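You operate a simulated robot arm through the tools that you are given. There is no shell and no other tool. Be economical: measure what you need, move in short steps, check, and stop when the job is done.

You run a simulated two-armed robot. Do the job below in one go: nothing can be reset, and whatever is moved stays where it is left.

## Task
Put two of the booth fuses from the right end of the counter on the blue floor plate. Then put the panes box on the cubby ledge. Then put the purple letter tile marked "o" from the packing table top on the orange bay. The order counts. Set down upright: panes box.

The check looks at the end state, three seconds after you hand in, the way a careful person would. Anything else that was tipped, shoved, dropped, spilled or broken makes it a failure.

## Robot
Two 7-joint arms with two-finger parallel grippers on one trunk, on a base that drives. Base frame: it is fixed to the floor where the robot stands at the start and does not move with it; the origin is under the middle of the robot, x ahead of it, y to its left, z up; the surface under the hand at the start is at about z = 0.786. Lengths are in m, angles in degrees, forces in N, time in s.
The left shoulder is at the start at [0.081, 0.182, 1.039], the right one opposite. With the tool pointing down near the work surface each hand reaches from about 0.32 to 0.76 m from the robot's upright axis, wherever it stands, measured 20 degrees to its own side. Places, roughly: cubby ledge (52x20 cm) [-2.76, -2.58, 0.8]; orange bay (20x22 cm) [-4.72, -1.68, 0.8]; panes box [-4.75, -2, 0.75]; purple letter tile [-4.75, -2.25, 0.75]. Payload 3.91 kg a hand.
Tool frame (each hand has its own): the origin (TCP) lies between the finger pads and is the grasp point; the fingertips stand 0.03 m ahead of it; z points along the fingers, y is the line along which they close. The gripper opens to 0.11 m. The fingers are 0.02 m wide and 0.01 m thick; the gripper's body (0.048 by 0.112 m) begins 0.055 m behind the TCP.
Orientation is that of the tool frame in the base frame, as a unit quaternion [w, x, y, z]. With the fingers straight down and closing along the base's y, the tool's x points along the base's -x, its y along +y and its z along -z.

## Interface
- The arms move only by the tool play_rows. It takes "left_moves", "right_moves" or both (then of equal length, played together; a hand with none holds still); each is a list of rows, each a list of 7 numbers: the closure, from 0 (fully open) to 1 (shut), then the shift along the tool's x, y, z in m, then the turn, a rotation vector about the tool's x, y, z in degrees. In form: [[jaw, x, y, z, rx, ry, rz], ...]. A call has 1 to 8 rows; each row shifts and turns the commanded pose from where the row before left it, along the tool's axes as they then stand. Rows are played at 5 a second. More than 0.05 m and 8.6 degrees between two rows, or a gripper value outside its range, and nothing of the call is played. A pose out of reach is approached as far as the arm can. The call stops where the force on the tool passes 40 N (or 10 N more than at its start, if that is more) or the arm is blocked; 0.2 s more then pass. Each finger travels about 0.072 m/s and halts on what it meets, pressing with about 26 N; the grip force reading is that of the motor and also rises with nothing between the fingers. The clock runs only during rows and for 0.2 s after the last one: add rows that do not move to give the fingers time. It gives the time, the measured TCP pose, the force on the tool (base axes), the opening and the grip force at its end, in the units of the frame above (readings bear some noise), with the torque about the TCP (base axes, N m) and any sound that the robot's microphone picked up.
- Cameras (640 x 400 px; columns grow to the right, rows downward): "scene" is now at [0.2292, -0.0106, 1.2341]; the picture's right is [-0.13, -0.99, 0.00], its down [-0.54, 0.07, -0.84] and it looks along [0.83, -0.11, -0.54] (base axes); focal length 221 px, centre (320, 200). "left" rides on the left gripper at [0.072, -0.017, -0.103] in its tool frame; the picture's right is [0.23, 0.97, 0.00], its down [-0.76, 0.18, -0.62] and it looks along [-0.61, 0.14, 0.78] (tool axes); focal length 222 px, centre (320, 200). "right" rides on the right gripper at [0.072, 0.017, -0.103] in its tool frame; the picture's right is [-0.23, 0.97, 0.00], its down [-0.76, -0.18, -0.62] and it looks along [-0.61, -0.14, 0.78] (tool axes); focal length 222 px, centre (320, 200). There is no depth. A picture from a camera that has moved, and an enlarged one, comes with that camera's place and axes in the base frame and with its lens. The place of the scene camera against the robot may be out by one fixed shift of up to 0.012 m in any direction.
- camera(camera): a new picture of that camera. The clock stands still meanwhile.
- lift_body(by): slides the trunk up (or, below 0, down) by that many m; the arms and the scene camera ride with it, the base frame stays. It gives what a move gives, with no picture.
- base_move(legs): drives the robot by 1 to 6 legs, each [ahead, left, turn to the left] in m, m and degrees, along the robot's own axes; the way and the turn of a leg run together, so that a leg with both is an arc; at most 1.5 m and 180 degrees a leg. The arms and the cameras ride along, it lands a little off, and it stops where it bumps. It gives what a move gives.
- pan_tilt(pan, tilt): turns the head with the scene camera to pan (to the left, within 80 degrees either way) and tilt (down, from -29 to 69), counted from straight ahead of the robot. It gives what a move gives.
- close_up(camera, box): a new picture of the part [left, top, right, bottom] of that camera's present view, enlarged. The clock stands still meanwhile.
- hand_in(): hands the job in; it is judged then, once.

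Work in short steps. Places have to be worked out from the pictures, the camera data and where the tool is seen: move nearer, look again, correct. Check each grasp and each placing, and mend what went wrong. You have 165 turns and 118 pictures in all, those below and enlarged ones among them. Open the grippers and draw the arms clear of the work before you hand the job in, unless the task says otherwise; then end with one line.

The tools are called after ">>>" as a command line: name --argument value ..., lists and objects as JSON in quotes. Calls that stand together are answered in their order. play_rows: Moves the arms, as the interface text tells. Its arguments: {"type":"object","properties":{"left_moves":{"type":"array","items":{"type":"array","items":{"type":"number"}}},"right_moves":{"type":"array","items":{"type":"array","items":{"type":"number"}}}},"required":[]} The other tools are called the same way: lift_body (by) slides the trunk up or down; base_move (legs) drives the base; pan_tilt (pan, tilt) turns the head that bears the scene camera; camera (camera) takes a picture; close_up (camera, box) takes an enlarged picture of a part of a camera's view; hand_in () hands the job in.

At the start:

```text
t: 0.0
left_tool_pos: [0.3546, 0.0915, 1.0924]
left_ee_rot: [0.0, 0.0, 1.0, 0.0]
left_contact_force: [-0.1, -0.6, 0.2]
left_wrist_torque: [0.0, 0.01, 0.0]
left_gripper_width: 0.1099
left_grip_force: 0.0
right_tool_pos: [0.367, -0.2267, 1.0449]
right_ee_rot: [0.001, 0.001, 1.0, 0.001]
right_contact_force: [0.8, -0.1, 1.1]
right_wrist_torque: [0.02, 0.01, -0.01]
right_gripper_width: 0.1101
right_grip_force: 0.1
trunk travel left (down, up): [-0.3, 0.214]
robot x, y, heading: [0.0002, -0.0003, -0.2]
head pan, tilt: [-7.5, 32.8]
```

scene: 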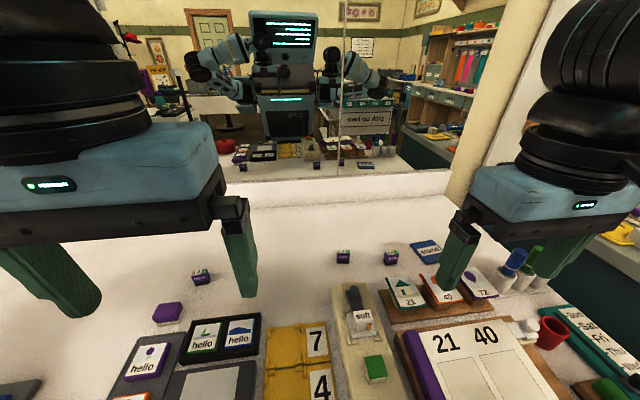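
right: 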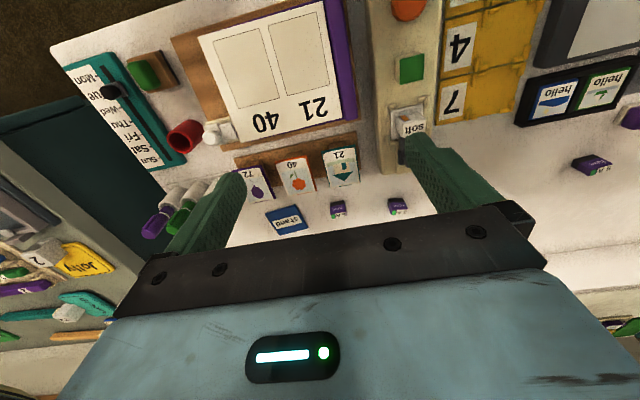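
left: 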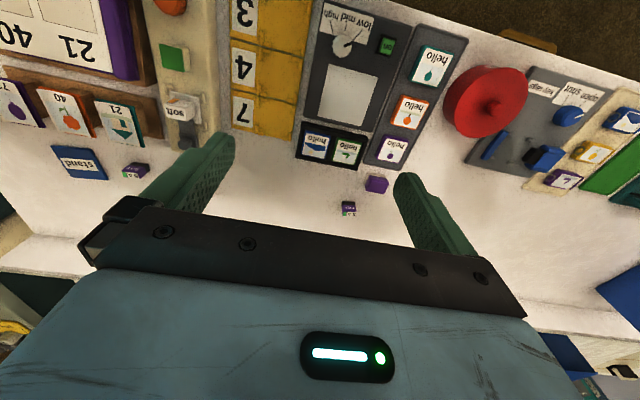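

The counter shows several small purple cubes that may be the fuses. I'll look more closely at the counter first and at the right-hand side.

>>> close_up --camera "scene" --box '[300, 200, 640, 400]'

>>> pan_tilt --pan -60 --tilt 35

>>> camera --camera "scene"

```text
1.88 times, centred on (470, 300) of scene
camera zoom: at [0.2292, -0.0106, 1.2341], right [-0.13, -0.99, 0.0], down [-0.54, 0.07, -0.84], along [0.83, -0.11, -0.54], focal length 416 px, centre (38, 12)
```

zoom: 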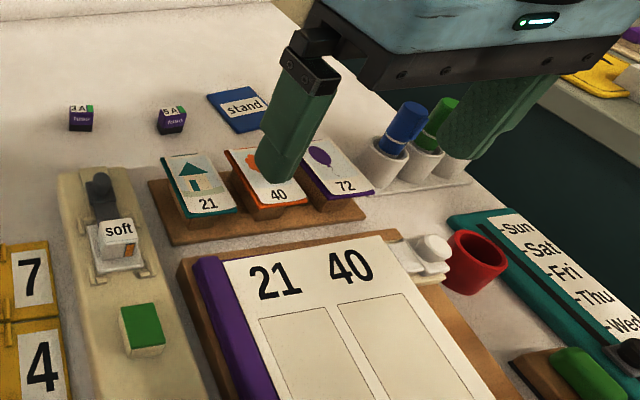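

```text
t: 1.2
left_tool_pos: [0.3581, 0.0919, 1.0892]
left_ee_rot: [-0.005, -0.009, 1.0, 0.003]
left_contact_force: [28.4, -32.4, -17.4]
left_wrist_torque: [4.07, 1.54, 3.7]
left_gripper_width: 0.1101
left_grip_force: 0.0
right_tool_pos: [0.3683, -0.2254, 1.0451]
right_ee_rot: [0.0, 0.001, 1.0, 0.001]
right_contact_force: [0.3, 0.1, -0.2]
right_wrist_torque: [-0.01, -0.02, 0.0]
right_gripper_width: 0.1099
right_grip_force: 0.0
trunk travel left (down, up): [-0.3, 0.214]
robot x, y, heading: [0.0024, 0.003, 0.2]
head pan, tilt: [-60.0, 35.0]
```

```text
113 pictures are left
camera scene: at [0.2209, -0.0389, 1.2349], right [-0.45, -0.9, 0.0], down [-0.48, 0.24, -0.85], along [0.76, -0.38, -0.53], focal length 221 px, centre (320, 200)
```

scene: 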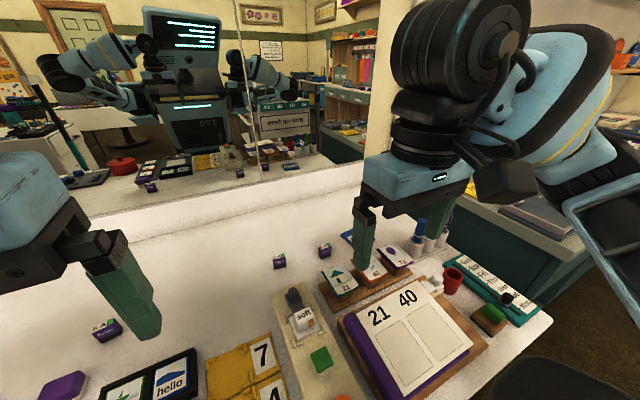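

The head seems to be blocked (camera heading only about -27°) and the left arm feels a force. I turn it back.

>>> pan_tilt --pan -7.5 --tilt 33

>>> camera --camera "scene"

```text
t: 2.4
left_tool_pos: [0.3534, 0.0901, 1.0935]
left_ee_rot: [0.0, 0.001, 1.0, 0.0]
left_contact_force: [0.5, 0.5, -0.3]
left_wrist_torque: [-0.01, 0.04, 0.04]
left_gripper_width: 0.1099
left_grip_force: 0.0
right_tool_pos: [0.3673, -0.2259, 1.0445]
right_ee_rot: [0.0, 0.001, 1.0, 0.0]
right_contact_force: [-0.8, -0.1, -1.0]
right_wrist_torque: [0.01, 0.02, 0.02]
right_gripper_width: 0.1102
right_grip_force: 0.1
trunk travel left (down, up): [-0.3, 0.214]
robot x, y, heading: [-0.0033, -0.0006, -0.0]
head pan, tilt: [-7.5, 33.0]
```

```text
112 pictures are left
camera scene: at [0.229, -0.0107, 1.2338], right [-0.13, -0.99, 0.0], down [-0.54, 0.07, -0.84], along [0.83, -0.11, -0.54], focal length 221 px, centre (320, 200)
```

scene: 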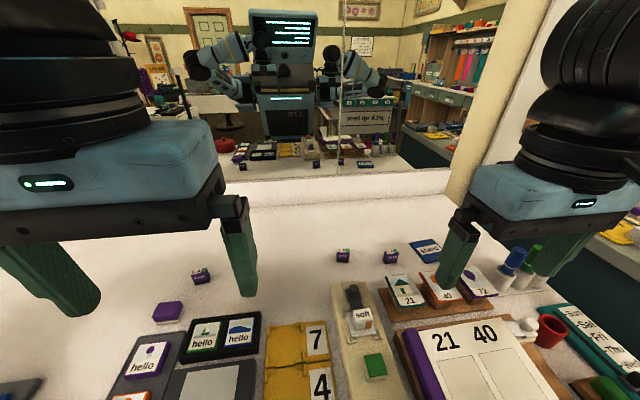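

Let me zoom in on the cubes to read them.

>>> close_up --camera "scene" --box '[320, 230, 450, 310]'

>>> close_up --camera "scene" --box '[100, 240, 340, 390]'

>>> close_up --camera "scene" --box '[180, 0, 480, 190]'

```text
4.92 times, centred on (385, 270) of scene
camera zoom: at [0.229, -0.0107, 1.2338], right [-0.13, -0.99, 0.0], down [-0.54, 0.07, -0.84], along [0.83, -0.11, -0.54], focal length 1089 px, centre (0, -145)
```

zoom: 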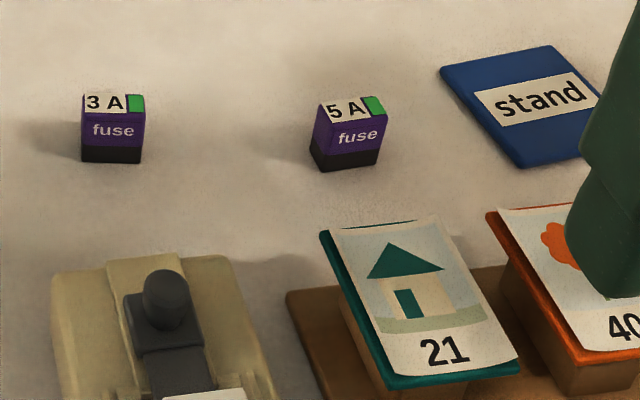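

```text
2.67 times, centred on (220, 315) of scene
camera zoom: at [0.229, -0.0107, 1.2338], right [-0.13, -0.99, 0.0], down [-0.54, 0.07, -0.84], along [0.83, -0.11, -0.54], focal length 590 px, centre (587, -107)
```

zoom: 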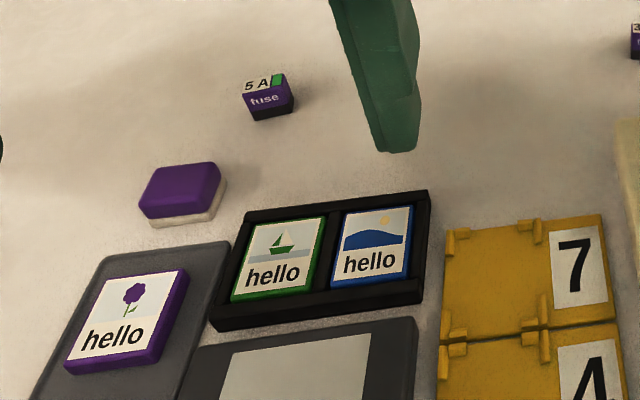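

```text
2.11 times, centred on (330, 95) of scene
camera zoom: at [0.229, -0.0107, 1.2338], right [-0.13, -0.99, 0.0], down [-0.54, 0.07, -0.84], along [0.83, -0.11, -0.54], focal length 466 px, centre (299, 421)
```

zoom: 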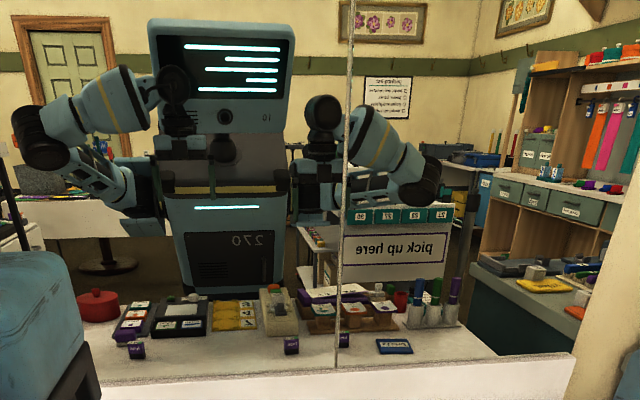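

Two fuses (3A and 5A) lie near the right. Now I need the blue floor plate; I'll look down near the robot and to the left.

>>> pan_tilt --pan -7.5 --tilt 65

>>> camera --camera "scene"

>>> pan_tilt --pan 20 --tilt 35

>>> camera --camera "scene"

```text
t: 3.4
left_tool_pos: [0.3561, 0.0924, 1.0899]
left_ee_rot: [-0.004, -0.002, 1.0, 0.0]
left_contact_force: [-0.5, -0.5, 0.5]
left_wrist_torque: [0.01, -0.02, 0.0]
left_gripper_width: 0.1101
left_grip_force: 0.0
right_tool_pos: [0.3685, -0.2257, 1.0451]
right_ee_rot: [0.001, 0.0, 1.0, 0.001]
right_contact_force: [-1.3, 0.7, -0.8]
right_wrist_torque: [-0.01, -0.01, -0.02]
right_gripper_width: 0.1097
right_grip_force: 0.1
trunk travel left (down, up): [-0.3, 0.214]
robot x, y, heading: [0.0004, 0.0013, -0.0]
head pan, tilt: [-7.5, 65.0]
```

```text
108 pictures are left
camera scene: at [0.2217, -0.0092, 1.2159], right [-0.12, -0.99, 0.0], down [-0.7, 0.09, -0.71], along [0.7, -0.09, -0.71], focal length 221 px, centre (320, 200)
```

scene: 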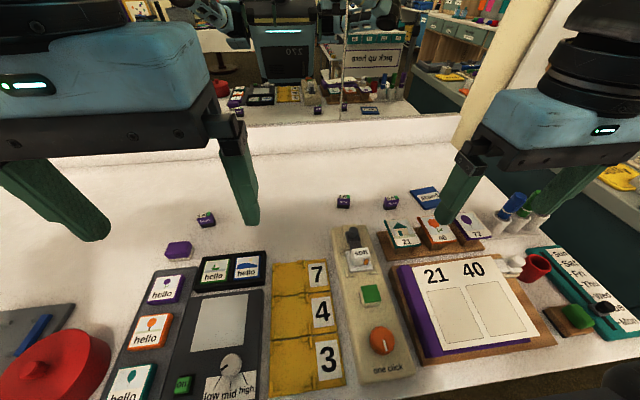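

```text
t: 4.3
left_tool_pos: [0.3546, 0.0915, 1.0925]
left_ee_rot: [0.0, 0.0, 1.0, -0.001]
left_contact_force: [-0.2, 0.0, 0.8]
left_wrist_torque: [-0.01, -0.04, 0.01]
left_gripper_width: 0.1099
left_grip_force: 0.1
right_tool_pos: [0.3679, -0.2256, 1.0443]
right_ee_rot: [-0.001, 0.0, 1.0, 0.0]
right_contact_force: [0.3, 0.0, 0.0]
right_wrist_torque: [0.03, 0.0, 0.0]
right_gripper_width: 0.11
right_grip_force: 0.1
trunk travel left (down, up): [-0.3, 0.214]
robot x, y, heading: [-0.0008, 0.0025, 0.3]
head pan, tilt: [20.0, 35.0]
```

```text
107 pictures are left
camera scene: at [0.2235, 0.031, 1.2306], right [0.34, -0.94, 0.0], down [-0.54, -0.2, -0.82], along [0.77, 0.28, -0.57], focal length 221 px, centre (320, 200)
```

scene: 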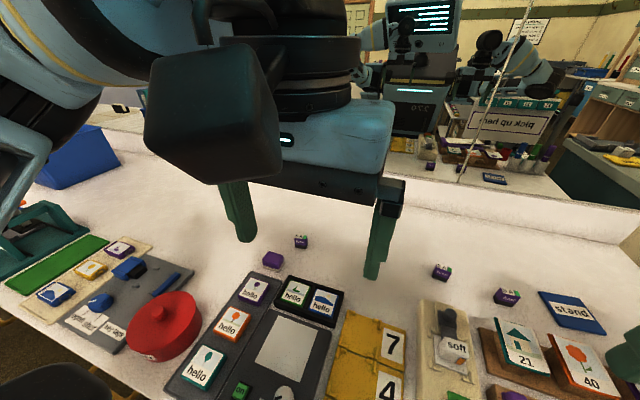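

The counter holds the fuses and a blue "stand" plate, but a "floor plate" may be elsewhere. I'll back off a little and turn right to survey the room before picking.

>>> base_move --legs '[[-0.3, 0, 0], [0, 0, -60]]'

>>> pan_tilt --pan -15 --tilt 25

>>> camera --camera "scene"

```text
t: 9.1
left_tool_pos: [-0.0521, -0.2634, 1.0919]
left_ee_rot: [0.0, 0.505, 0.863, 0.0]
left_contact_force: [-0.2, -0.6, 0.0]
left_wrist_torque: [-0.03, 0.0, -0.03]
left_gripper_width: 0.11
left_grip_force: 0.0
right_tool_pos: [-0.3228, -0.4315, 1.0433]
right_ee_rot: [0.0, 0.505, 0.863, 0.0]
right_contact_force: [0.0, 0.4, 0.7]
right_wrist_torque: [0.0, 0.01, 0.03]
right_gripper_width: 0.1099
right_grip_force: 0.0
trunk travel left (down, up): [-0.3, 0.214]
robot x, y, heading: [-0.3045, -0.0021, -60.6]
head pan, tilt: [20.0, 35.0]
```

```text
t: 10.1
left_tool_pos: [-0.0526, -0.2623, 1.0915]
left_ee_rot: [0.0, 0.505, 0.863, 0.0]
left_contact_force: [-0.4, 1.0, -0.8]
left_wrist_torque: [0.02, -0.02, -0.02]
left_gripper_width: 0.1102
left_grip_force: 0.1
right_tool_pos: [-0.3229, -0.4315, 1.044]
right_ee_rot: [0.0, 0.505, 0.863, 0.0]
right_contact_force: [-0.9, 0.2, -0.1]
right_wrist_torque: [-0.02, 0.02, -0.01]
right_gripper_width: 0.11
right_grip_force: 0.1
trunk travel left (down, up): [-0.3, 0.214]
robot x, y, heading: [-0.3067, 0.0023, -60.6]
head pan, tilt: [-15.0, 25.0]
```

```text
106 pictures are left
camera scene: at [-0.2161, -0.2142, 1.2464], right [-0.97, -0.25, 0.0], down [-0.11, 0.41, -0.91], along [0.23, -0.88, -0.42], focal length 221 px, centre (320, 200)
```

scene: 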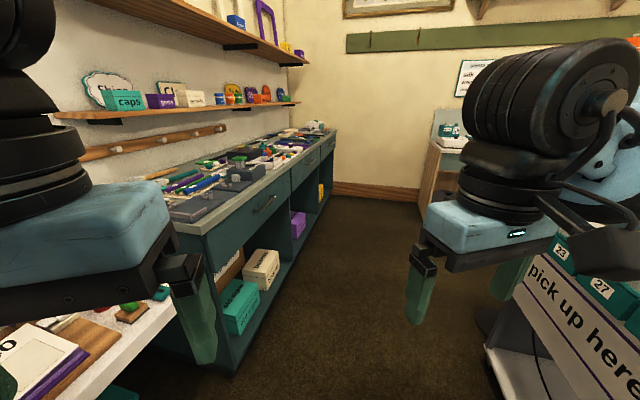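

Raising the trunk for clearance over the "pick up here" stall and turning further.

>>> lift_body --by 0.2

>>> camera --camera "scene"

>>> camera --camera "right"

```text
t: 12.3
left_tool_pos: [-0.0521, -0.2633, 1.2914]
left_ee_rot: [-0.001, 0.506, 0.863, 0.0]
left_contact_force: [0.5, 0.4, -0.2]
left_wrist_torque: [0.01, -0.02, 0.0]
left_gripper_width: 0.1099
left_grip_force: 0.1
right_tool_pos: [-0.3216, -0.4326, 1.2445]
right_ee_rot: [-0.002, 0.505, 0.863, 0.001]
right_contact_force: [0.0, 0.3, -1.0]
right_wrist_torque: [-0.02, 0.0, -0.02]
right_gripper_width: 0.1103
right_grip_force: 0.1
trunk travel left (down, up): [-0.5, 0.014]
robot x, y, heading: [-0.3053, 0.0003, -60.8]
head pan, tilt: [-15.0, 25.0]
```

```text
105 pictures are left
camera scene: at [-0.2724, -0.1145, 1.4709], right [-0.97, -0.25, 0.0], down [-0.1, 0.41, -0.91], along [0.22, -0.88, -0.42], focal length 221 px, centre (320, 200)
```

scene: 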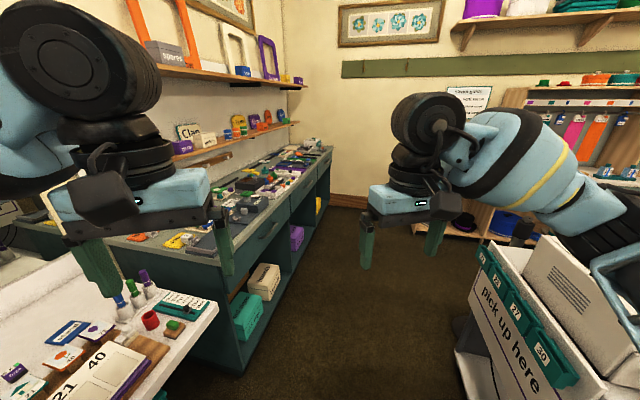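

```text
104 pictures are left
camera right: at [-0.343, -0.3606, 1.3474], right [0.96, 0.28, 0.0], down [0.22, -0.75, 0.62], along [0.17, -0.6, -0.78], focal length 222 px, centre (320, 200)
```

right: 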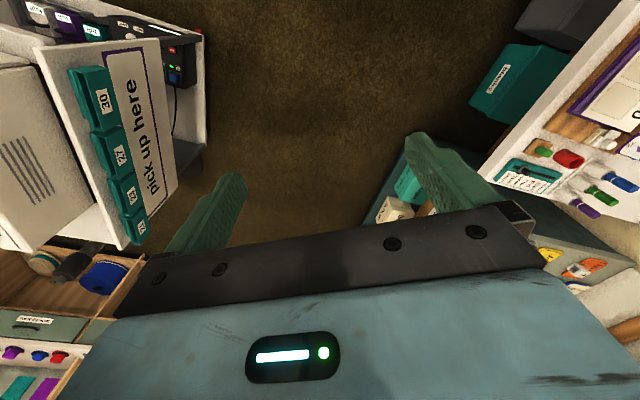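

No blue plate in this aisle. With the trunk high, arms clear the stall; keep turning right.

>>> base_move --legs '[[0, 0, -55]]'

>>> pan_tilt --pan 0 --tilt 25

>>> camera --camera "scene"

>>> base_move --legs '[[0, 0, -65]]'

>>> camera --camera "scene"

```text
t: 15.1
left_tool_pos: [-0.3805, -0.3576, 1.2936]
left_ee_rot: [0.0, 0.848, 0.53, 0.0]
left_contact_force: [0.5, -0.3, -0.7]
left_wrist_torque: [0.01, 0.01, 0.01]
left_gripper_width: 0.11
left_grip_force: 0.0
right_tool_pos: [-0.6709, -0.2298, 1.2451]
right_ee_rot: [0.0, 0.849, 0.529, 0.0]
right_contact_force: [0.0, 0.5, 0.6]
right_wrist_torque: [0.02, -0.02, 0.01]
right_gripper_width: 0.11
right_grip_force: 0.0
trunk travel left (down, up): [-0.5, 0.014]
robot x, y, heading: [-0.3085, 0.0027, -116.3]
head pan, tilt: [-15.0, 25.0]
```

```text
t: 15.9
left_tool_pos: [-0.3796, -0.3572, 1.2916]
left_ee_rot: [0.001, 0.848, 0.53, 0.0]
left_contact_force: [0.4, -0.4, -0.8]
left_wrist_torque: [-0.01, -0.03, 0.01]
left_gripper_width: 0.1101
left_grip_force: 0.0
right_tool_pos: [-0.6698, -0.2313, 1.2454]
right_ee_rot: [0.001, 0.849, 0.529, 0.0]
right_contact_force: [0.1, 0.1, 0.3]
right_wrist_torque: [0.0, 0.01, 0.02]
right_gripper_width: 0.1099
right_grip_force: 0.1
trunk travel left (down, up): [-0.5, 0.014]
robot x, y, heading: [-0.3074, 0.0051, -116.2]
head pan, tilt: [0.0, 25.0]
```

```text
103 pictures are left
camera scene: at [-0.3641, -0.1081, 1.4711], right [-0.9, 0.44, 0.0], down [0.19, 0.38, -0.91], along [-0.4, -0.81, -0.42], focal length 221 px, centre (320, 200)
```

scene: 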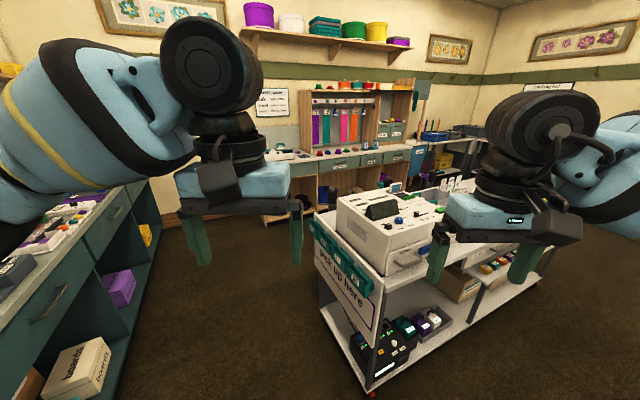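

```text
t: 19.1
left_tool_pos: [-0.6616, -0.0824, 1.2921]
left_ee_rot: [0.0, 1.0, -0.011, 0.0]
left_contact_force: [-0.2, 0.1, 0.8]
left_wrist_torque: [0.0, 0.02, 0.01]
left_gripper_width: 0.1099
left_grip_force: 0.0
right_tool_pos: [-0.669, 0.2356, 1.2452]
right_ee_rot: [0.0, 1.0, -0.012, -0.001]
right_contact_force: [-1.2, 0.0, -0.4]
right_wrist_torque: [0.01, -0.02, -0.02]
right_gripper_width: 0.1101
right_grip_force: 0.0
trunk travel left (down, up): [-0.5, 0.014]
robot x, y, heading: [-0.3009, 0.0006, 178.9]
head pan, tilt: [0.0, 25.0]
```

```text
102 pictures are left
camera scene: at [-0.4325, 0.0043, 1.4711], right [0.02, 1.0, 0.0], down [0.42, -0.01, -0.91], along [-0.91, 0.02, -0.42], focal length 221 px, centre (320, 200)
```

scene: 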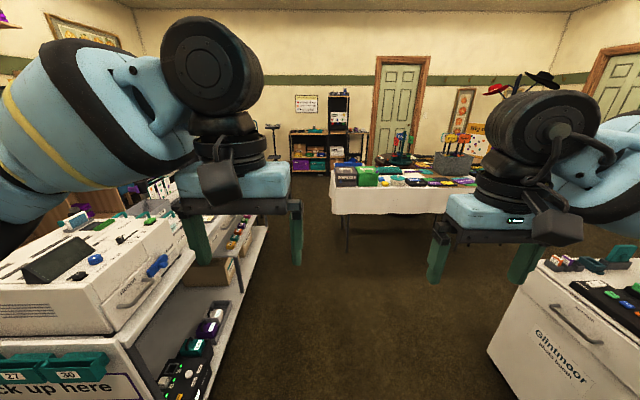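

The room shows a stall, a photo-booth cabinet and tables. Continue surveying to the right.

>>> close_up --camera "scene" --box '[260, 80, 500, 230]'

>>> base_move --legs '[[0, 0, -65]]'

>>> camera --camera "scene"

```text
2.67 times, centred on (380, 155) of scene
camera zoom: at [-0.4325, 0.0043, 1.4711], right [0.02, 1.0, 0.0], down [0.42, -0.01, -0.91], along [-0.91, 0.02, -0.42], focal length 590 px, centre (160, 320)
```

zoom: 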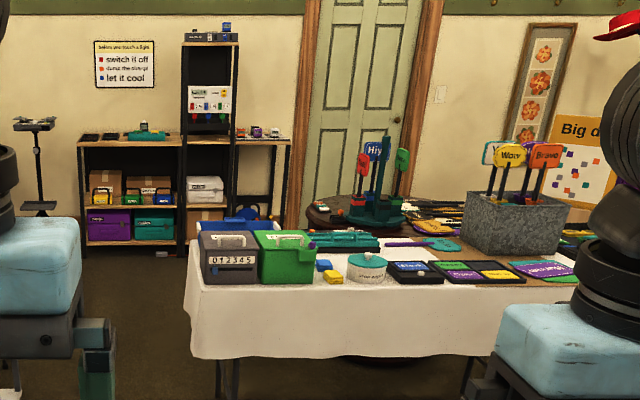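

```text
t: 22.4
left_tool_pos: [-0.5261, 0.2913, 1.2922]
left_ee_rot: [0.0, 0.832, -0.555, 0.0]
left_contact_force: [-0.4, 0.1, 0.4]
left_wrist_torque: [-0.02, -0.02, -0.02]
left_gripper_width: 0.11
left_grip_force: 0.1
right_tool_pos: [-0.2378, 0.4279, 1.243]
right_ee_rot: [0.0, 0.832, -0.555, 0.0]
right_contact_force: [-0.5, 1.2, 1.0]
right_wrist_torque: [-0.01, -0.02, 0.01]
right_gripper_width: 0.1101
right_grip_force: 0.1
trunk travel left (down, up): [-0.5, 0.014]
robot x, y, heading: [-0.3061, -0.0015, 112.6]
head pan, tilt: [0.0, 25.0]
```

```text
100 pictures are left
camera scene: at [-0.3573, 0.1144, 1.4711], right [0.92, 0.38, 0.0], down [0.16, -0.39, -0.91], along [-0.35, 0.84, -0.42], focal length 221 px, centre (320, 200)
```

scene: 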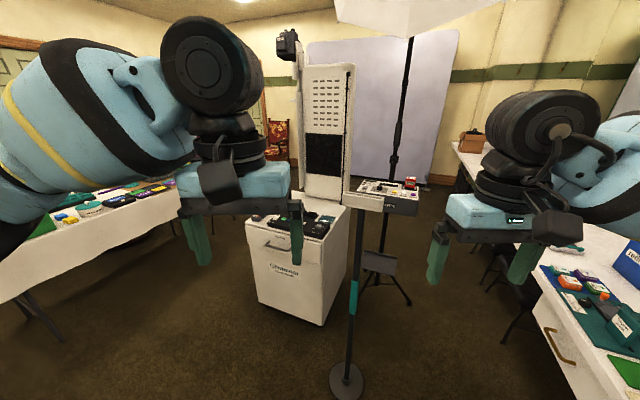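

Checking details of the booth and the counter's left part.

>>> close_up --camera "scene" --box '[240, 160, 440, 285]'

>>> close_up --camera "scene" --box '[440, 100, 640, 400]'

```text
3.20 times, centred on (340, 222) of scene
camera zoom: at [-0.3573, 0.1144, 1.4711], right [0.92, 0.38, 0.0], down [0.16, -0.39, -0.91], along [-0.35, 0.84, -0.42], focal length 708 px, centre (256, 128)
```

zoom: 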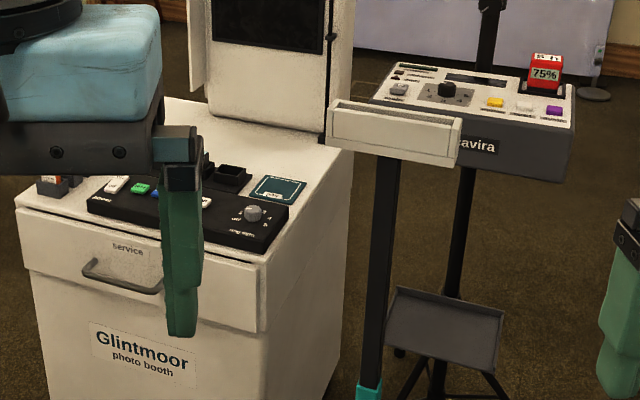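

```text
1.33 times, centred on (540, 250) of scene
camera zoom: at [-0.3573, 0.1144, 1.4711], right [0.92, 0.38, 0.0], down [0.16, -0.39, -0.91], along [-0.35, 0.84, -0.42], focal length 295 px, centre (27, 133)
```

zoom: 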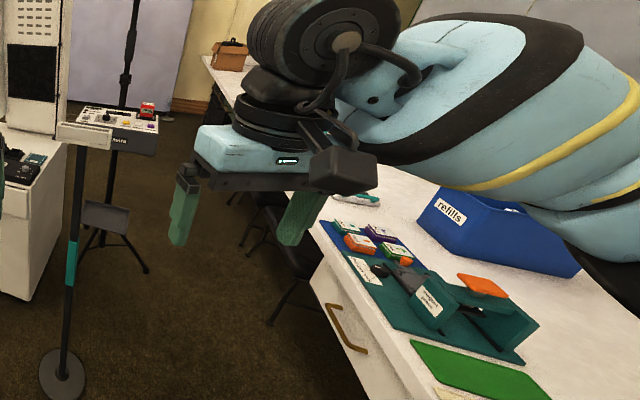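

The stray places listed exclude the fuses and the blue floor plate, so the blue plate must be in view at the start: the flat blue "stand" plate on the counter. I return to the counter, standing slightly to the right.

>>> base_move --legs '[[0, 0, -112.6], [0, -0.13, 0], [0.3, 0, 0]]'

>>> lift_body --by -0.1

>>> pan_tilt --pan -15 --tilt 45

>>> camera --camera "scene"

>>> camera --camera "right"

```text
t: 30.6
left_tool_pos: [0.3473, -0.0381, 1.2922]
left_ee_rot: [0.0, 0.0, 1.0, 0.0]
left_contact_force: [-0.2, 1.1, 0.2]
left_wrist_torque: [0.0, 0.0, 0.0]
left_gripper_width: 0.1097
left_grip_force: 0.2
right_tool_pos: [0.362, -0.3551, 1.2448]
right_ee_rot: [0.0, 0.0, 1.0, 0.0]
right_contact_force: [-0.3, 0.1, 0.1]
right_wrist_torque: [-0.03, 0.04, -0.01]
right_gripper_width: 0.1101
right_grip_force: 0.1
trunk travel left (down, up): [-0.5, 0.014]
robot x, y, heading: [-0.0066, -0.1306, 0.2]
head pan, tilt: [0.0, 25.0]
```

```text
t: 31.9
left_tool_pos: [0.347, -0.0387, 1.1937]
left_ee_rot: [0.001, 0.0, 1.0, 0.0]
left_contact_force: [0.6, -0.5, 0.0]
left_wrist_torque: [-0.02, 0.01, 0.03]
left_gripper_width: 0.11
left_grip_force: 0.0
right_tool_pos: [0.3605, -0.3568, 1.1451]
right_ee_rot: [0.0, 0.001, 1.0, 0.0]
right_contact_force: [0.5, 0.4, 0.3]
right_wrist_torque: [-0.04, 0.01, 0.0]
right_gripper_width: 0.1101
right_grip_force: 0.1
trunk travel left (down, up): [-0.4, 0.114]
robot x, y, heading: [-0.0108, -0.1325, -0.0]
head pan, tilt: [0.0, 25.0]
```

```text
t: 32.7
left_tool_pos: [0.3475, -0.0377, 1.1921]
left_ee_rot: [0.0, 0.0, 1.0, 0.0]
left_contact_force: [-1.0, -0.6, -0.1]
left_wrist_torque: [0.0, -0.02, 0.0]
left_gripper_width: 0.1098
left_grip_force: 0.1
right_tool_pos: [0.3625, -0.3551, 1.1445]
right_ee_rot: [0.0, 0.001, 1.0, 0.0]
right_contact_force: [0.2, 0.0, -0.1]
right_wrist_torque: [0.02, -0.04, 0.0]
right_gripper_width: 0.1102
right_grip_force: 0.1
trunk travel left (down, up): [-0.4, 0.114]
robot x, y, heading: [-0.0081, -0.1291, 0.2]
head pan, tilt: [-15.0, 45.0]
```

```text
97 pictures are left
camera scene: at [0.1817, -0.1496, 1.3205], right [-0.26, -0.97, 0.0], down [-0.68, 0.18, -0.71], along [0.68, -0.18, -0.71], focal length 221 px, centre (320, 200)
```

scene: 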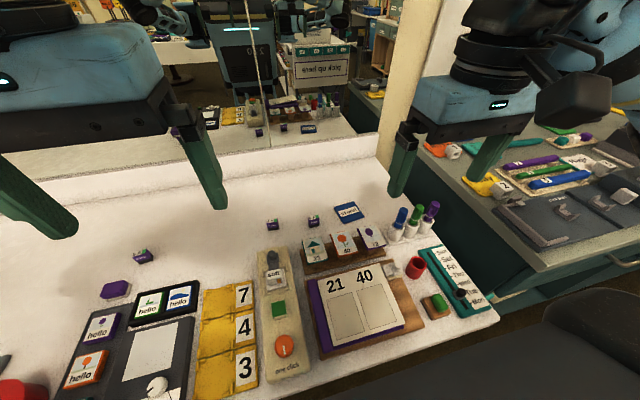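

```text
96 pictures are left
camera right: at [0.2888, -0.3386, 1.2483], right [0.23, 0.97, 0.0], down [0.76, -0.18, 0.62], along [0.61, -0.14, -0.78], focal length 222 px, centre (320, 200)
```

right: 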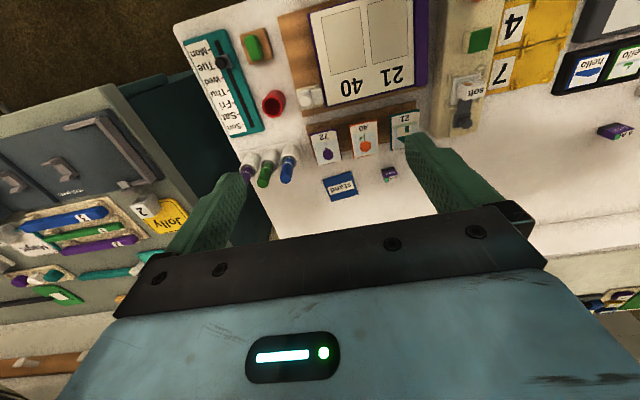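

Right-hand view agrees: 5A fuse at about (0.597,-0.242), plate at (0.615,-0.359). I lower the trunk and bring the right hand over the 5A fuse.

>>> lift_body --by -0.1

>>> play_rows --right_moves '[[0, -0.039, 0.019, 0.015, 0, 0, 0], [0, -0.039, 0.019, 0.015, 0, 0, 0], [0, -0.039, 0.019, 0.015, 0, 0, 0], [0, -0.039, 0.019, 0.015, 0, 0, 0], [0, -0.039, 0.019, 0.02, 0, 0, 0], [0, -0.039, 0.019, 0.02, 0, 0, 0]]'

>>> camera --camera "right"

```text
t: 34.1
left_tool_pos: [0.3482, -0.0384, 1.093]
left_ee_rot: [-0.002, -0.002, 1.0, -0.001]
left_contact_force: [-0.6, 0.4, -0.6]
left_wrist_torque: [0.0, -0.01, -0.03]
left_gripper_width: 0.1099
left_grip_force: 0.1
right_tool_pos: [0.3611, -0.3562, 1.0455]
right_ee_rot: [0.0, 0.0, 1.0, 0.0]
right_contact_force: [0.1, -0.9, 0.0]
right_wrist_torque: [0.0, 0.0, 0.03]
right_gripper_width: 0.1099
right_grip_force: 0.0
trunk travel left (down, up): [-0.3, 0.214]
robot x, y, heading: [-0.0036, -0.1315, -0.0]
head pan, tilt: [-15.0, 45.0]
```

```text
t: 35.5
left_tool_pos: [0.3477, -0.0385, 1.0914]
left_ee_rot: [-0.001, 0.0, 1.0, 0.0]
left_contact_force: [0.0, 0.3, 0.1]
left_wrist_torque: [-0.02, 0.03, -0.01]
left_gripper_width: 0.1099
left_grip_force: 0.1
right_tool_pos: [0.5967, -0.2414, 0.9429]
right_ee_rot: [0.0, 0.0, 1.0, -0.001]
right_contact_force: [0.2, -0.1, 0.0]
right_wrist_torque: [-0.01, 0.01, 0.0]
right_gripper_width: 0.11
right_grip_force: 0.1
trunk travel left (down, up): [-0.3, 0.214]
robot x, y, heading: [-0.0038, -0.1295, -0.0]
head pan, tilt: [-15.0, 45.0]
```

```text
95 pictures are left
camera right: at [0.5237, -0.2248, 1.0474], right [0.23, 0.97, 0.0], down [0.76, -0.18, 0.62], along [0.61, -0.14, -0.78], focal length 222 px, centre (320, 200)
```

right: 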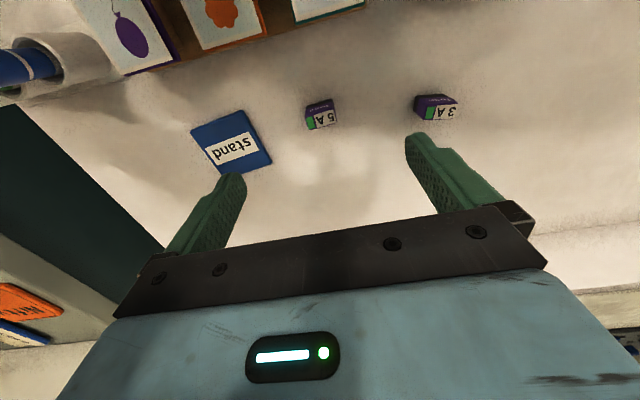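

Refined: fuse at (0.599,-0.240), plate spans x 0.583–0.652, y -0.40 to -0.32. I half close the jaw and descend onto the fuse.

>>> play_rows --right_moves '[[0.45, -0.002, 0.001, 0, 0, 0, 0], [0.45, 0, 0, 0.03, 0, 0, 0], [0.45, 0, 0, 0.04, 0, 0, 0], [0.45, 0, 0, 0.03, 0, 0, 0], [0.45, 0, 0, 0.02, 0, 0, 0]]'

>>> camera --camera "right"

```text
t: 36.7
left_tool_pos: [0.347, -0.0369, 1.0917]
left_ee_rot: [0.0, 0.0, 1.0, -0.001]
left_contact_force: [0.0, 0.5, 0.3]
left_wrist_torque: [-0.01, 0.0, 0.03]
left_gripper_width: 0.11
left_grip_force: 0.1
right_tool_pos: [0.5973, -0.2421, 0.8262]
right_ee_rot: [0.0, 0.0, 1.0, 0.0]
right_contact_force: [0.4, 0.4, 0.1]
right_wrist_torque: [-0.01, 0.01, -0.03]
right_gripper_width: 0.0604
right_grip_force: 0.1
trunk travel left (down, up): [-0.3, 0.214]
robot x, y, heading: [-0.0082, -0.1264, 0.0]
head pan, tilt: [-15.0, 45.0]
```

```text
94 pictures are left
camera right: at [0.5243, -0.2248, 0.929], right [0.23, 0.97, 0.0], down [0.76, -0.18, 0.62], along [0.61, -0.14, -0.78], focal length 222 px, centre (320, 200)
```

right: 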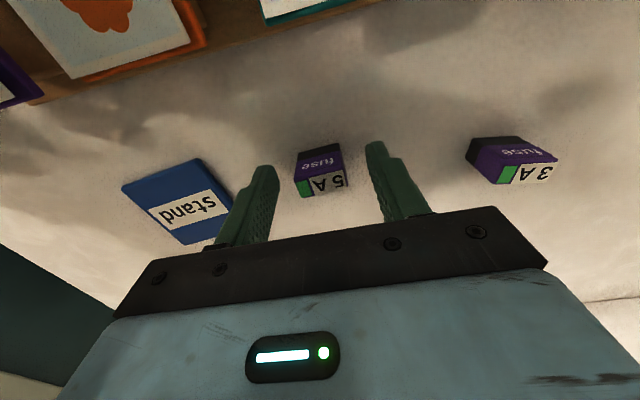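

Fuse sits between the fingers; nudge forward 4 mm, down 5 mm, and close.

>>> play_rows --right_moves '[[0.45, -0.004, 0, 0.005, 0, 0, 0], [0.8, 0, 0, 0, 0, 0, 0], [0.9, 0, 0, 0, 0, 0, 0], [0.9, 0, 0, 0, 0, 0, 0], [0.9, 0, 0, 0, 0, 0, 0]]'

>>> play_rows --right_moves '[[0.9, 0, 0, -0.03, 0, 0, 0], [0.9, 0, 0, -0.03, 0, 0, 0]]'

>>> camera --camera "right"

```text
t: 37.9
left_tool_pos: [0.3477, -0.0386, 1.0923]
left_ee_rot: [-0.001, 0.001, 1.0, 0.0]
left_contact_force: [-0.1, -0.4, -0.5]
left_wrist_torque: [0.01, -0.01, 0.0]
left_gripper_width: 0.1102
left_grip_force: 0.1
right_tool_pos: [0.6014, -0.2417, 0.8212]
right_ee_rot: [0.0, 0.0, 1.0, 0.0]
right_contact_force: [0.0, 0.6, -0.5]
right_wrist_torque: [-0.03, -0.01, 0.01]
right_gripper_width: 0.0311
right_grip_force: 25.8
trunk travel left (down, up): [-0.3, 0.214]
robot x, y, heading: [-0.0047, -0.1277, -0.3]
head pan, tilt: [-15.0, 45.0]
```

```text
t: 38.5
left_tool_pos: [0.348, -0.0387, 1.0912]
left_ee_rot: [0.001, 0.0, 1.0, 0.001]
left_contact_force: [-0.3, -1.0, 1.4]
left_wrist_torque: [-0.02, 0.0, 0.02]
left_gripper_width: 0.1102
left_grip_force: 0.2
right_tool_pos: [0.6022, -0.24, 0.8813]
right_ee_rot: [0.0, 0.0, 1.0, 0.0]
right_contact_force: [1.5, 0.0, 0.3]
right_wrist_torque: [0.0, 0.0, 0.02]
right_gripper_width: 0.0311
right_grip_force: 26.3
trunk travel left (down, up): [-0.3, 0.214]
robot x, y, heading: [-0.006, -0.1291, -0.1]
head pan, tilt: [-15.0, 45.0]
```

```text
93 pictures are left
camera right: at [0.5294, -0.224, 0.9847], right [0.23, 0.97, 0.0], down [0.76, -0.18, 0.62], along [0.61, -0.14, -0.78], focal length 222 px, centre (320, 200)
```

right: 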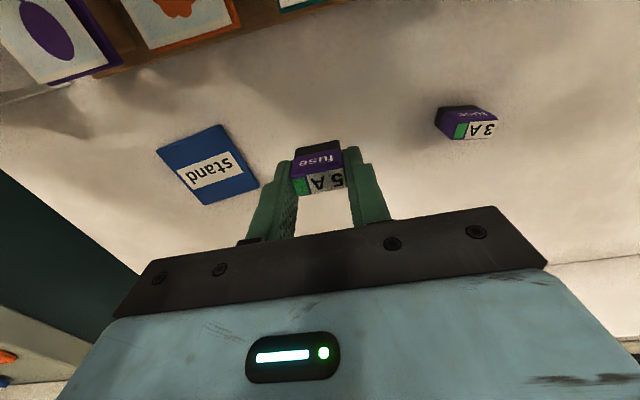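

Fuse held. Move over the far half of the plate (0.634,-0.353), then lower gently.

>>> play_rows --right_moves '[[0.9, -0.011, -0.038, 0, 0, 0, 0], [0.9, -0.011, -0.038, 0, 0, 0, 0], [0.9, -0.01, -0.037, 0, 0, 0, 0], [0.9, 0, 0, 0.03, 0, 0, 0], [0.9, 0, 0, 0.012, 0, 0, 0], [0.9, 0, 0, 0, 0, 0, 0]]'

>>> camera --camera "right"

```text
t: 39.9
left_tool_pos: [0.3476, -0.0387, 1.091]
left_ee_rot: [-0.001, 0.0, 1.0, 0.0]
left_contact_force: [-0.8, 0.3, 0.0]
left_wrist_torque: [0.01, -0.04, 0.01]
left_gripper_width: 0.1099
left_grip_force: 0.1
right_tool_pos: [0.6348, -0.354, 0.8366]
right_ee_rot: [0.0, 0.0, 1.0, 0.0]
right_contact_force: [-1.0, 0.5, 0.0]
right_wrist_torque: [0.01, 0.04, 0.01]
right_gripper_width: 0.0309
right_grip_force: 26.3
trunk travel left (down, up): [-0.3, 0.214]
robot x, y, heading: [-0.0098, -0.1296, -0.1]
head pan, tilt: [-15.0, 45.0]
```

```text
92 pictures are left
camera right: at [0.561, -0.3373, 0.9405], right [0.23, 0.97, 0.0], down [0.76, -0.18, 0.62], along [0.61, -0.14, -0.78], focal length 222 px, centre (320, 200)
```

right: 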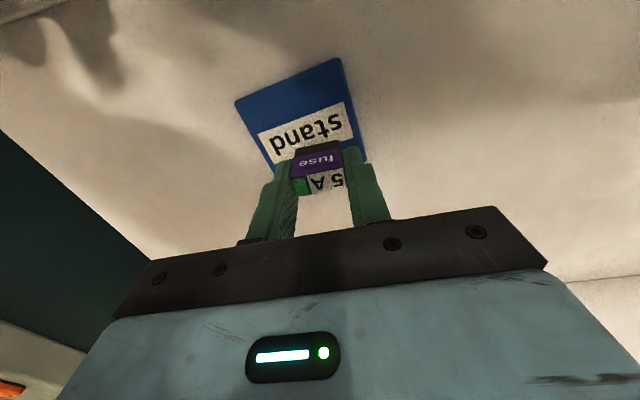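

The fuse is over the plate; shift back 5 mm and lower in small steps to contact.

>>> play_rows --right_moves '[[0.9, 0.005, 0, 0.003, 0, 0, 0], [0.9, 0, 0, 0.003, 0, 0, 0], [0.9, 0, 0, 0.002, 0, 0, 0], [0.9, 0, 0, 0, 0, 0, 0]]'

```text
t: 40.9
left_tool_pos: [0.3481, -0.0382, 1.0925]
left_ee_rot: [-0.001, -0.001, 1.0, 0.0]
left_contact_force: [-0.6, -0.1, -0.7]
left_wrist_torque: [0.03, 0.01, -0.03]
left_gripper_width: 0.1099
left_grip_force: 0.1
right_tool_pos: [0.6272, -0.3543, 0.8298]
right_ee_rot: [-0.001, 0.0, 1.0, 0.0]
right_contact_force: [-0.1, 0.1, -0.2]
right_wrist_torque: [-0.03, 0.01, 0.02]
right_gripper_width: 0.0309
right_grip_force: 25.9
trunk travel left (down, up): [-0.3, 0.214]
robot x, y, heading: [-0.0079, -0.1328, 0.4]
head pan, tilt: [-15.0, 45.0]
```

No contact yet; lower further by 1.5 mm steps.

>>> play_rows --right_moves '[[0.9, 0, 0, 0.0015, 0, 0, 0], [0.9, 0, 0, 0.0015, 0, 0, 0], [0.9, 0, 0, 0, 0, 0, 0]]'

```text
t: 41.7
left_tool_pos: [0.3473, -0.0384, 1.0916]
left_ee_rot: [-0.001, -0.001, 1.0, 0.0]
left_contact_force: [-0.5, -0.3, -0.1]
left_wrist_torque: [-0.04, -0.03, -0.03]
left_gripper_width: 0.1101
left_grip_force: 0.0
right_tool_pos: [0.6285, -0.3543, 0.8267]
right_ee_rot: [0.0, 0.0, 1.0, 0.0]
right_contact_force: [-0.1, 0.4, 1.0]
right_wrist_torque: [0.0, -0.02, 0.03]
right_gripper_width: 0.0309
right_grip_force: 26.3
trunk travel left (down, up): [-0.3, 0.214]
robot x, y, heading: [-0.0071, -0.1317, 0.1]
head pan, tilt: [-15.0, 45.0]
```

>>> play_rows --right_moves '[[0.9, 0, 0, 0.0015, 0, 0, 0], [0.9, 0, 0, 0, 0, 0, 0]]'

>>> camera --camera "right"

```text
t: 42.3
left_tool_pos: [0.3469, -0.0375, 1.092]
left_ee_rot: [-0.001, -0.001, 1.0, 0.0]
left_contact_force: [0.0, 0.1, 1.0]
left_wrist_torque: [0.02, 0.02, 0.03]
left_gripper_width: 0.1098
left_grip_force: 0.1
right_tool_pos: [0.6287, -0.3533, 0.8271]
right_ee_rot: [0.001, 0.001, 1.0, 0.001]
right_contact_force: [0.7, -1.6, 9.2]
right_wrist_torque: [-0.09, -0.04, 0.01]
right_gripper_width: 0.0308
right_grip_force: 25.8
trunk travel left (down, up): [-0.3, 0.214]
robot x, y, heading: [-0.0053, -0.1281, -0.2]
head pan, tilt: [-15.0, 45.0]
```

```text
91 pictures are left
camera right: at [0.5551, -0.337, 0.93], right [0.23, 0.97, 0.0], down [0.76, -0.18, 0.62], along [0.61, -0.14, -0.78], focal length 222 px, centre (320, 200)
```

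right: 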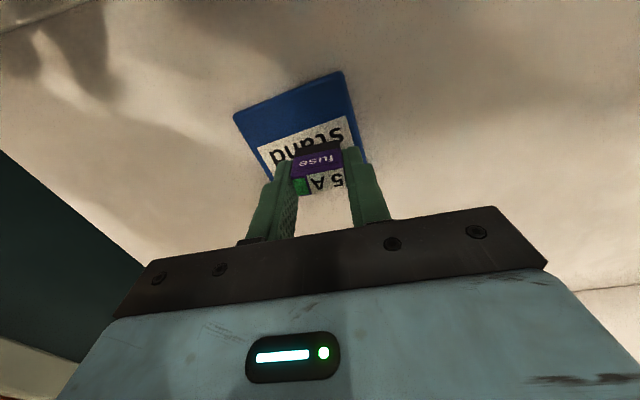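

Contact (9 N). I open slightly and rise.

>>> play_rows --right_moves '[[0.6, 0, 0, 0, 0, 0, 0], [0.5, 0, 0, 0, 0, 0, 0], [0.5, 0, 0, 0, 0, 0, 0], [0.5, 0, 0, -0.03, 0, 0, 0], [0.5, 0, 0, -0.04, 0, 0, 0]]'

>>> camera --camera "right"

```text
t: 43.5
left_tool_pos: [0.3466, -0.0383, 1.0926]
left_ee_rot: [-0.001, -0.001, 1.0, 0.0]
left_contact_force: [0.1, -0.5, 0.6]
left_wrist_torque: [0.01, 0.0, -0.01]
left_gripper_width: 0.1099
left_grip_force: 0.1
right_tool_pos: [0.6279, -0.3546, 0.8954]
right_ee_rot: [0.0, 0.001, 1.0, 0.0]
right_contact_force: [0.5, -0.7, 0.1]
right_wrist_torque: [0.03, -0.03, 0.03]
right_gripper_width: 0.055
right_grip_force: 0.1
trunk travel left (down, up): [-0.3, 0.214]
robot x, y, heading: [-0.0058, -0.1274, -0.2]
head pan, tilt: [-15.0, 45.0]
```

```text
90 pictures are left
camera right: at [0.5561, -0.3376, 0.9997], right [0.23, 0.97, 0.0], down [0.76, -0.18, 0.62], along [0.61, -0.14, -0.78], focal length 222 px, centre (320, 200)
```

right: 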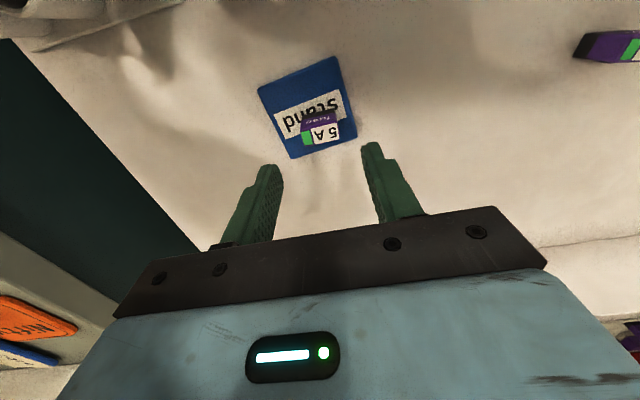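

The 5A fuse stands on the plate. Now to the 3A fuse at about (0.62,-0.121).

>>> play_rows --right_moves '[[0.5, 0.0018, 0.0466, 0, 0, 0, 0], [0.45, 0.0018, 0.0466, 0, 0, 0, 0], [0.45, 0.0018, 0.0466, 0, 0, 0, 0], [0.45, 0.0018, 0.0466, 0, 0, 0, 0], [0.45, 0.0018, 0.0466, 0, 0, 0, 0]]'

>>> camera --camera "right"

```text
t: 44.7
left_tool_pos: [0.3468, -0.0368, 1.0923]
left_ee_rot: [0.0, -0.001, 1.0, 0.0]
left_contact_force: [0.2, 1.0, 0.8]
left_wrist_torque: [-0.02, 0.01, 0.0]
left_gripper_width: 0.1101
left_grip_force: 0.1
right_tool_pos: [0.6177, -0.12, 0.8948]
right_ee_rot: [0.0, 0.001, 1.0, -0.001]
right_contact_force: [0.5, 0.4, 0.3]
right_wrist_torque: [-0.01, 0.0, -0.01]
right_gripper_width: 0.0604
right_grip_force: 0.1
trunk travel left (down, up): [-0.3, 0.214]
robot x, y, heading: [-0.0056, -0.1316, 0.0]
head pan, tilt: [-15.0, 45.0]
```

```text
89 pictures are left
camera right: at [0.5457, -0.1025, 0.9982], right [0.23, 0.97, 0.0], down [0.76, -0.18, 0.62], along [0.61, -0.14, -0.78], focal length 222 px, centre (320, 200)
```

right: 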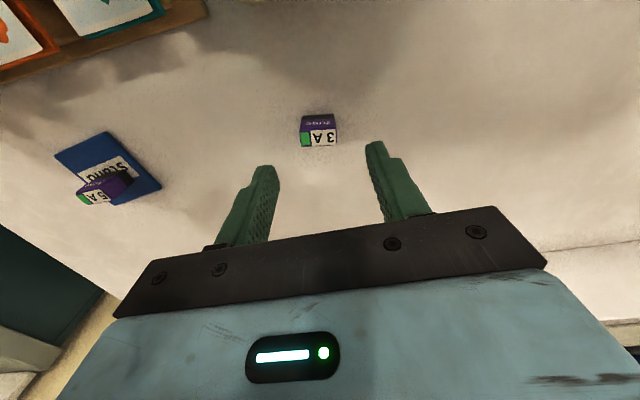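

Aligned. Descend and grip.

>>> play_rows --right_moves '[[0.45, -0.002, -0.001, 0.03, 0, 0, 0], [0.45, 0, 0, 0.03, 0, 0, 0], [0.45, 0, 0, 0.013, 0, 0, 0], [0.8, 0, 0, 0, 0, 0, 0], [0.9, 0, 0, 0, 0, 0, 0], [0.9, 0, 0, 0, 0, 0, 0], [0.9, 0, 0, 0, 0, 0, 0]]'

>>> play_rows --right_moves '[[0.9, 0, 0, -0.04, 0, 0, 0], [0.9, 0, 0, -0.04, 0, 0, 0]]'

>>> camera --camera "right"

```text
t: 46.3
left_tool_pos: [0.3474, -0.0374, 1.0921]
left_ee_rot: [-0.001, -0.002, 1.0, 0.0]
left_contact_force: [-0.2, -0.9, 0.2]
left_wrist_torque: [-0.02, 0.02, -0.01]
left_gripper_width: 0.1099
left_grip_force: 0.1
right_tool_pos: [0.6217, -0.1225, 0.8207]
right_ee_rot: [0.0, 0.001, 1.0, -0.001]
right_contact_force: [-1.3, 0.1, 0.0]
right_wrist_torque: [-0.02, 0.01, 0.01]
right_gripper_width: 0.0326
right_grip_force: 25.4
trunk travel left (down, up): [-0.3, 0.214]
robot x, y, heading: [-0.0045, -0.1278, -0.2]
head pan, tilt: [-15.0, 45.0]
```

```text
t: 46.9
left_tool_pos: [0.3462, -0.0392, 1.0919]
left_ee_rot: [-0.001, -0.001, 1.0, 0.0]
left_contact_force: [1.0, -0.4, 0.1]
left_wrist_torque: [-0.01, 0.0, -0.01]
left_gripper_width: 0.1099
left_grip_force: 0.1
right_tool_pos: [0.6224, -0.1216, 0.9032]
right_ee_rot: [0.0, 0.0, 1.0, 0.001]
right_contact_force: [0.2, 0.1, 0.7]
right_wrist_torque: [0.01, 0.02, 0.0]
right_gripper_width: 0.0324
right_grip_force: 26.0
trunk travel left (down, up): [-0.3, 0.214]
robot x, y, heading: [-0.0095, -0.131, 0.2]
head pan, tilt: [-15.0, 45.0]
```

```text
88 pictures are left
camera right: at [0.5495, -0.1047, 1.0066], right [0.23, 0.97, 0.0], down [0.76, -0.18, 0.62], along [0.61, -0.14, -0.78], focal length 222 px, centre (320, 200)
```

right: 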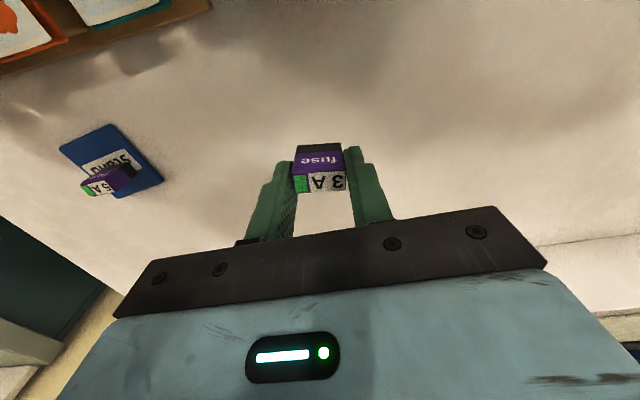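

Held. Carry it over the near half of the plate (0.598,-0.364).

>>> play_rows --right_moves '[[0.9, 0.004, -0.0404, 0, 0, 0, 0], [0.9, 0.004, -0.0404, 0, 0, 0, 0], [0.9, 0.004, -0.0404, 0, 0, 0, 0], [0.9, 0.004, -0.0404, 0, 0, 0, 0], [0.9, 0.004, -0.0404, 0, 0, 0, 0], [0.9, 0.004, -0.0404, 0, 0, 0, 0], [0.9, 0, 0, 0.03, 0, 0, 0]]'

>>> close_up --camera "right" --box '[200, 40, 440, 230]'

```text
t: 48.5
left_tool_pos: [0.3491, -0.0386, 1.0924]
left_ee_rot: [-0.001, -0.001, 1.0, 0.0]
left_contact_force: [0.0, -0.3, -0.4]
left_wrist_torque: [-0.01, 0.01, -0.01]
left_gripper_width: 0.11
left_grip_force: 0.0
right_tool_pos: [0.5982, -0.3647, 0.8718]
right_ee_rot: [0.0, 0.0, 1.0, -0.001]
right_contact_force: [0.1, -0.7, 0.0]
right_wrist_torque: [0.03, -0.02, 0.04]
right_gripper_width: 0.032
right_grip_force: 26.2
trunk travel left (down, up): [-0.3, 0.214]
robot x, y, heading: [-0.0021, -0.126, 0.1]
head pan, tilt: [-15.0, 45.0]
```

```text
2.11 times, centred on (320, 135) of right
camera zoom: at [0.5255, -0.3485, 0.975], right [0.23, 0.97, 0.0], down [0.76, -0.18, 0.62], along [0.61, -0.14, -0.78], focal length 468 px, centre (320, 337)
```

zoom: 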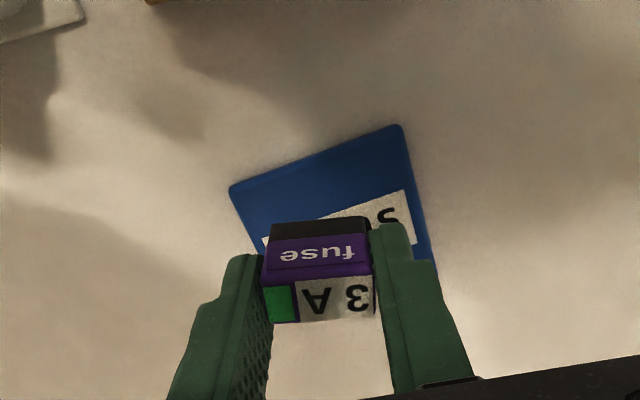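

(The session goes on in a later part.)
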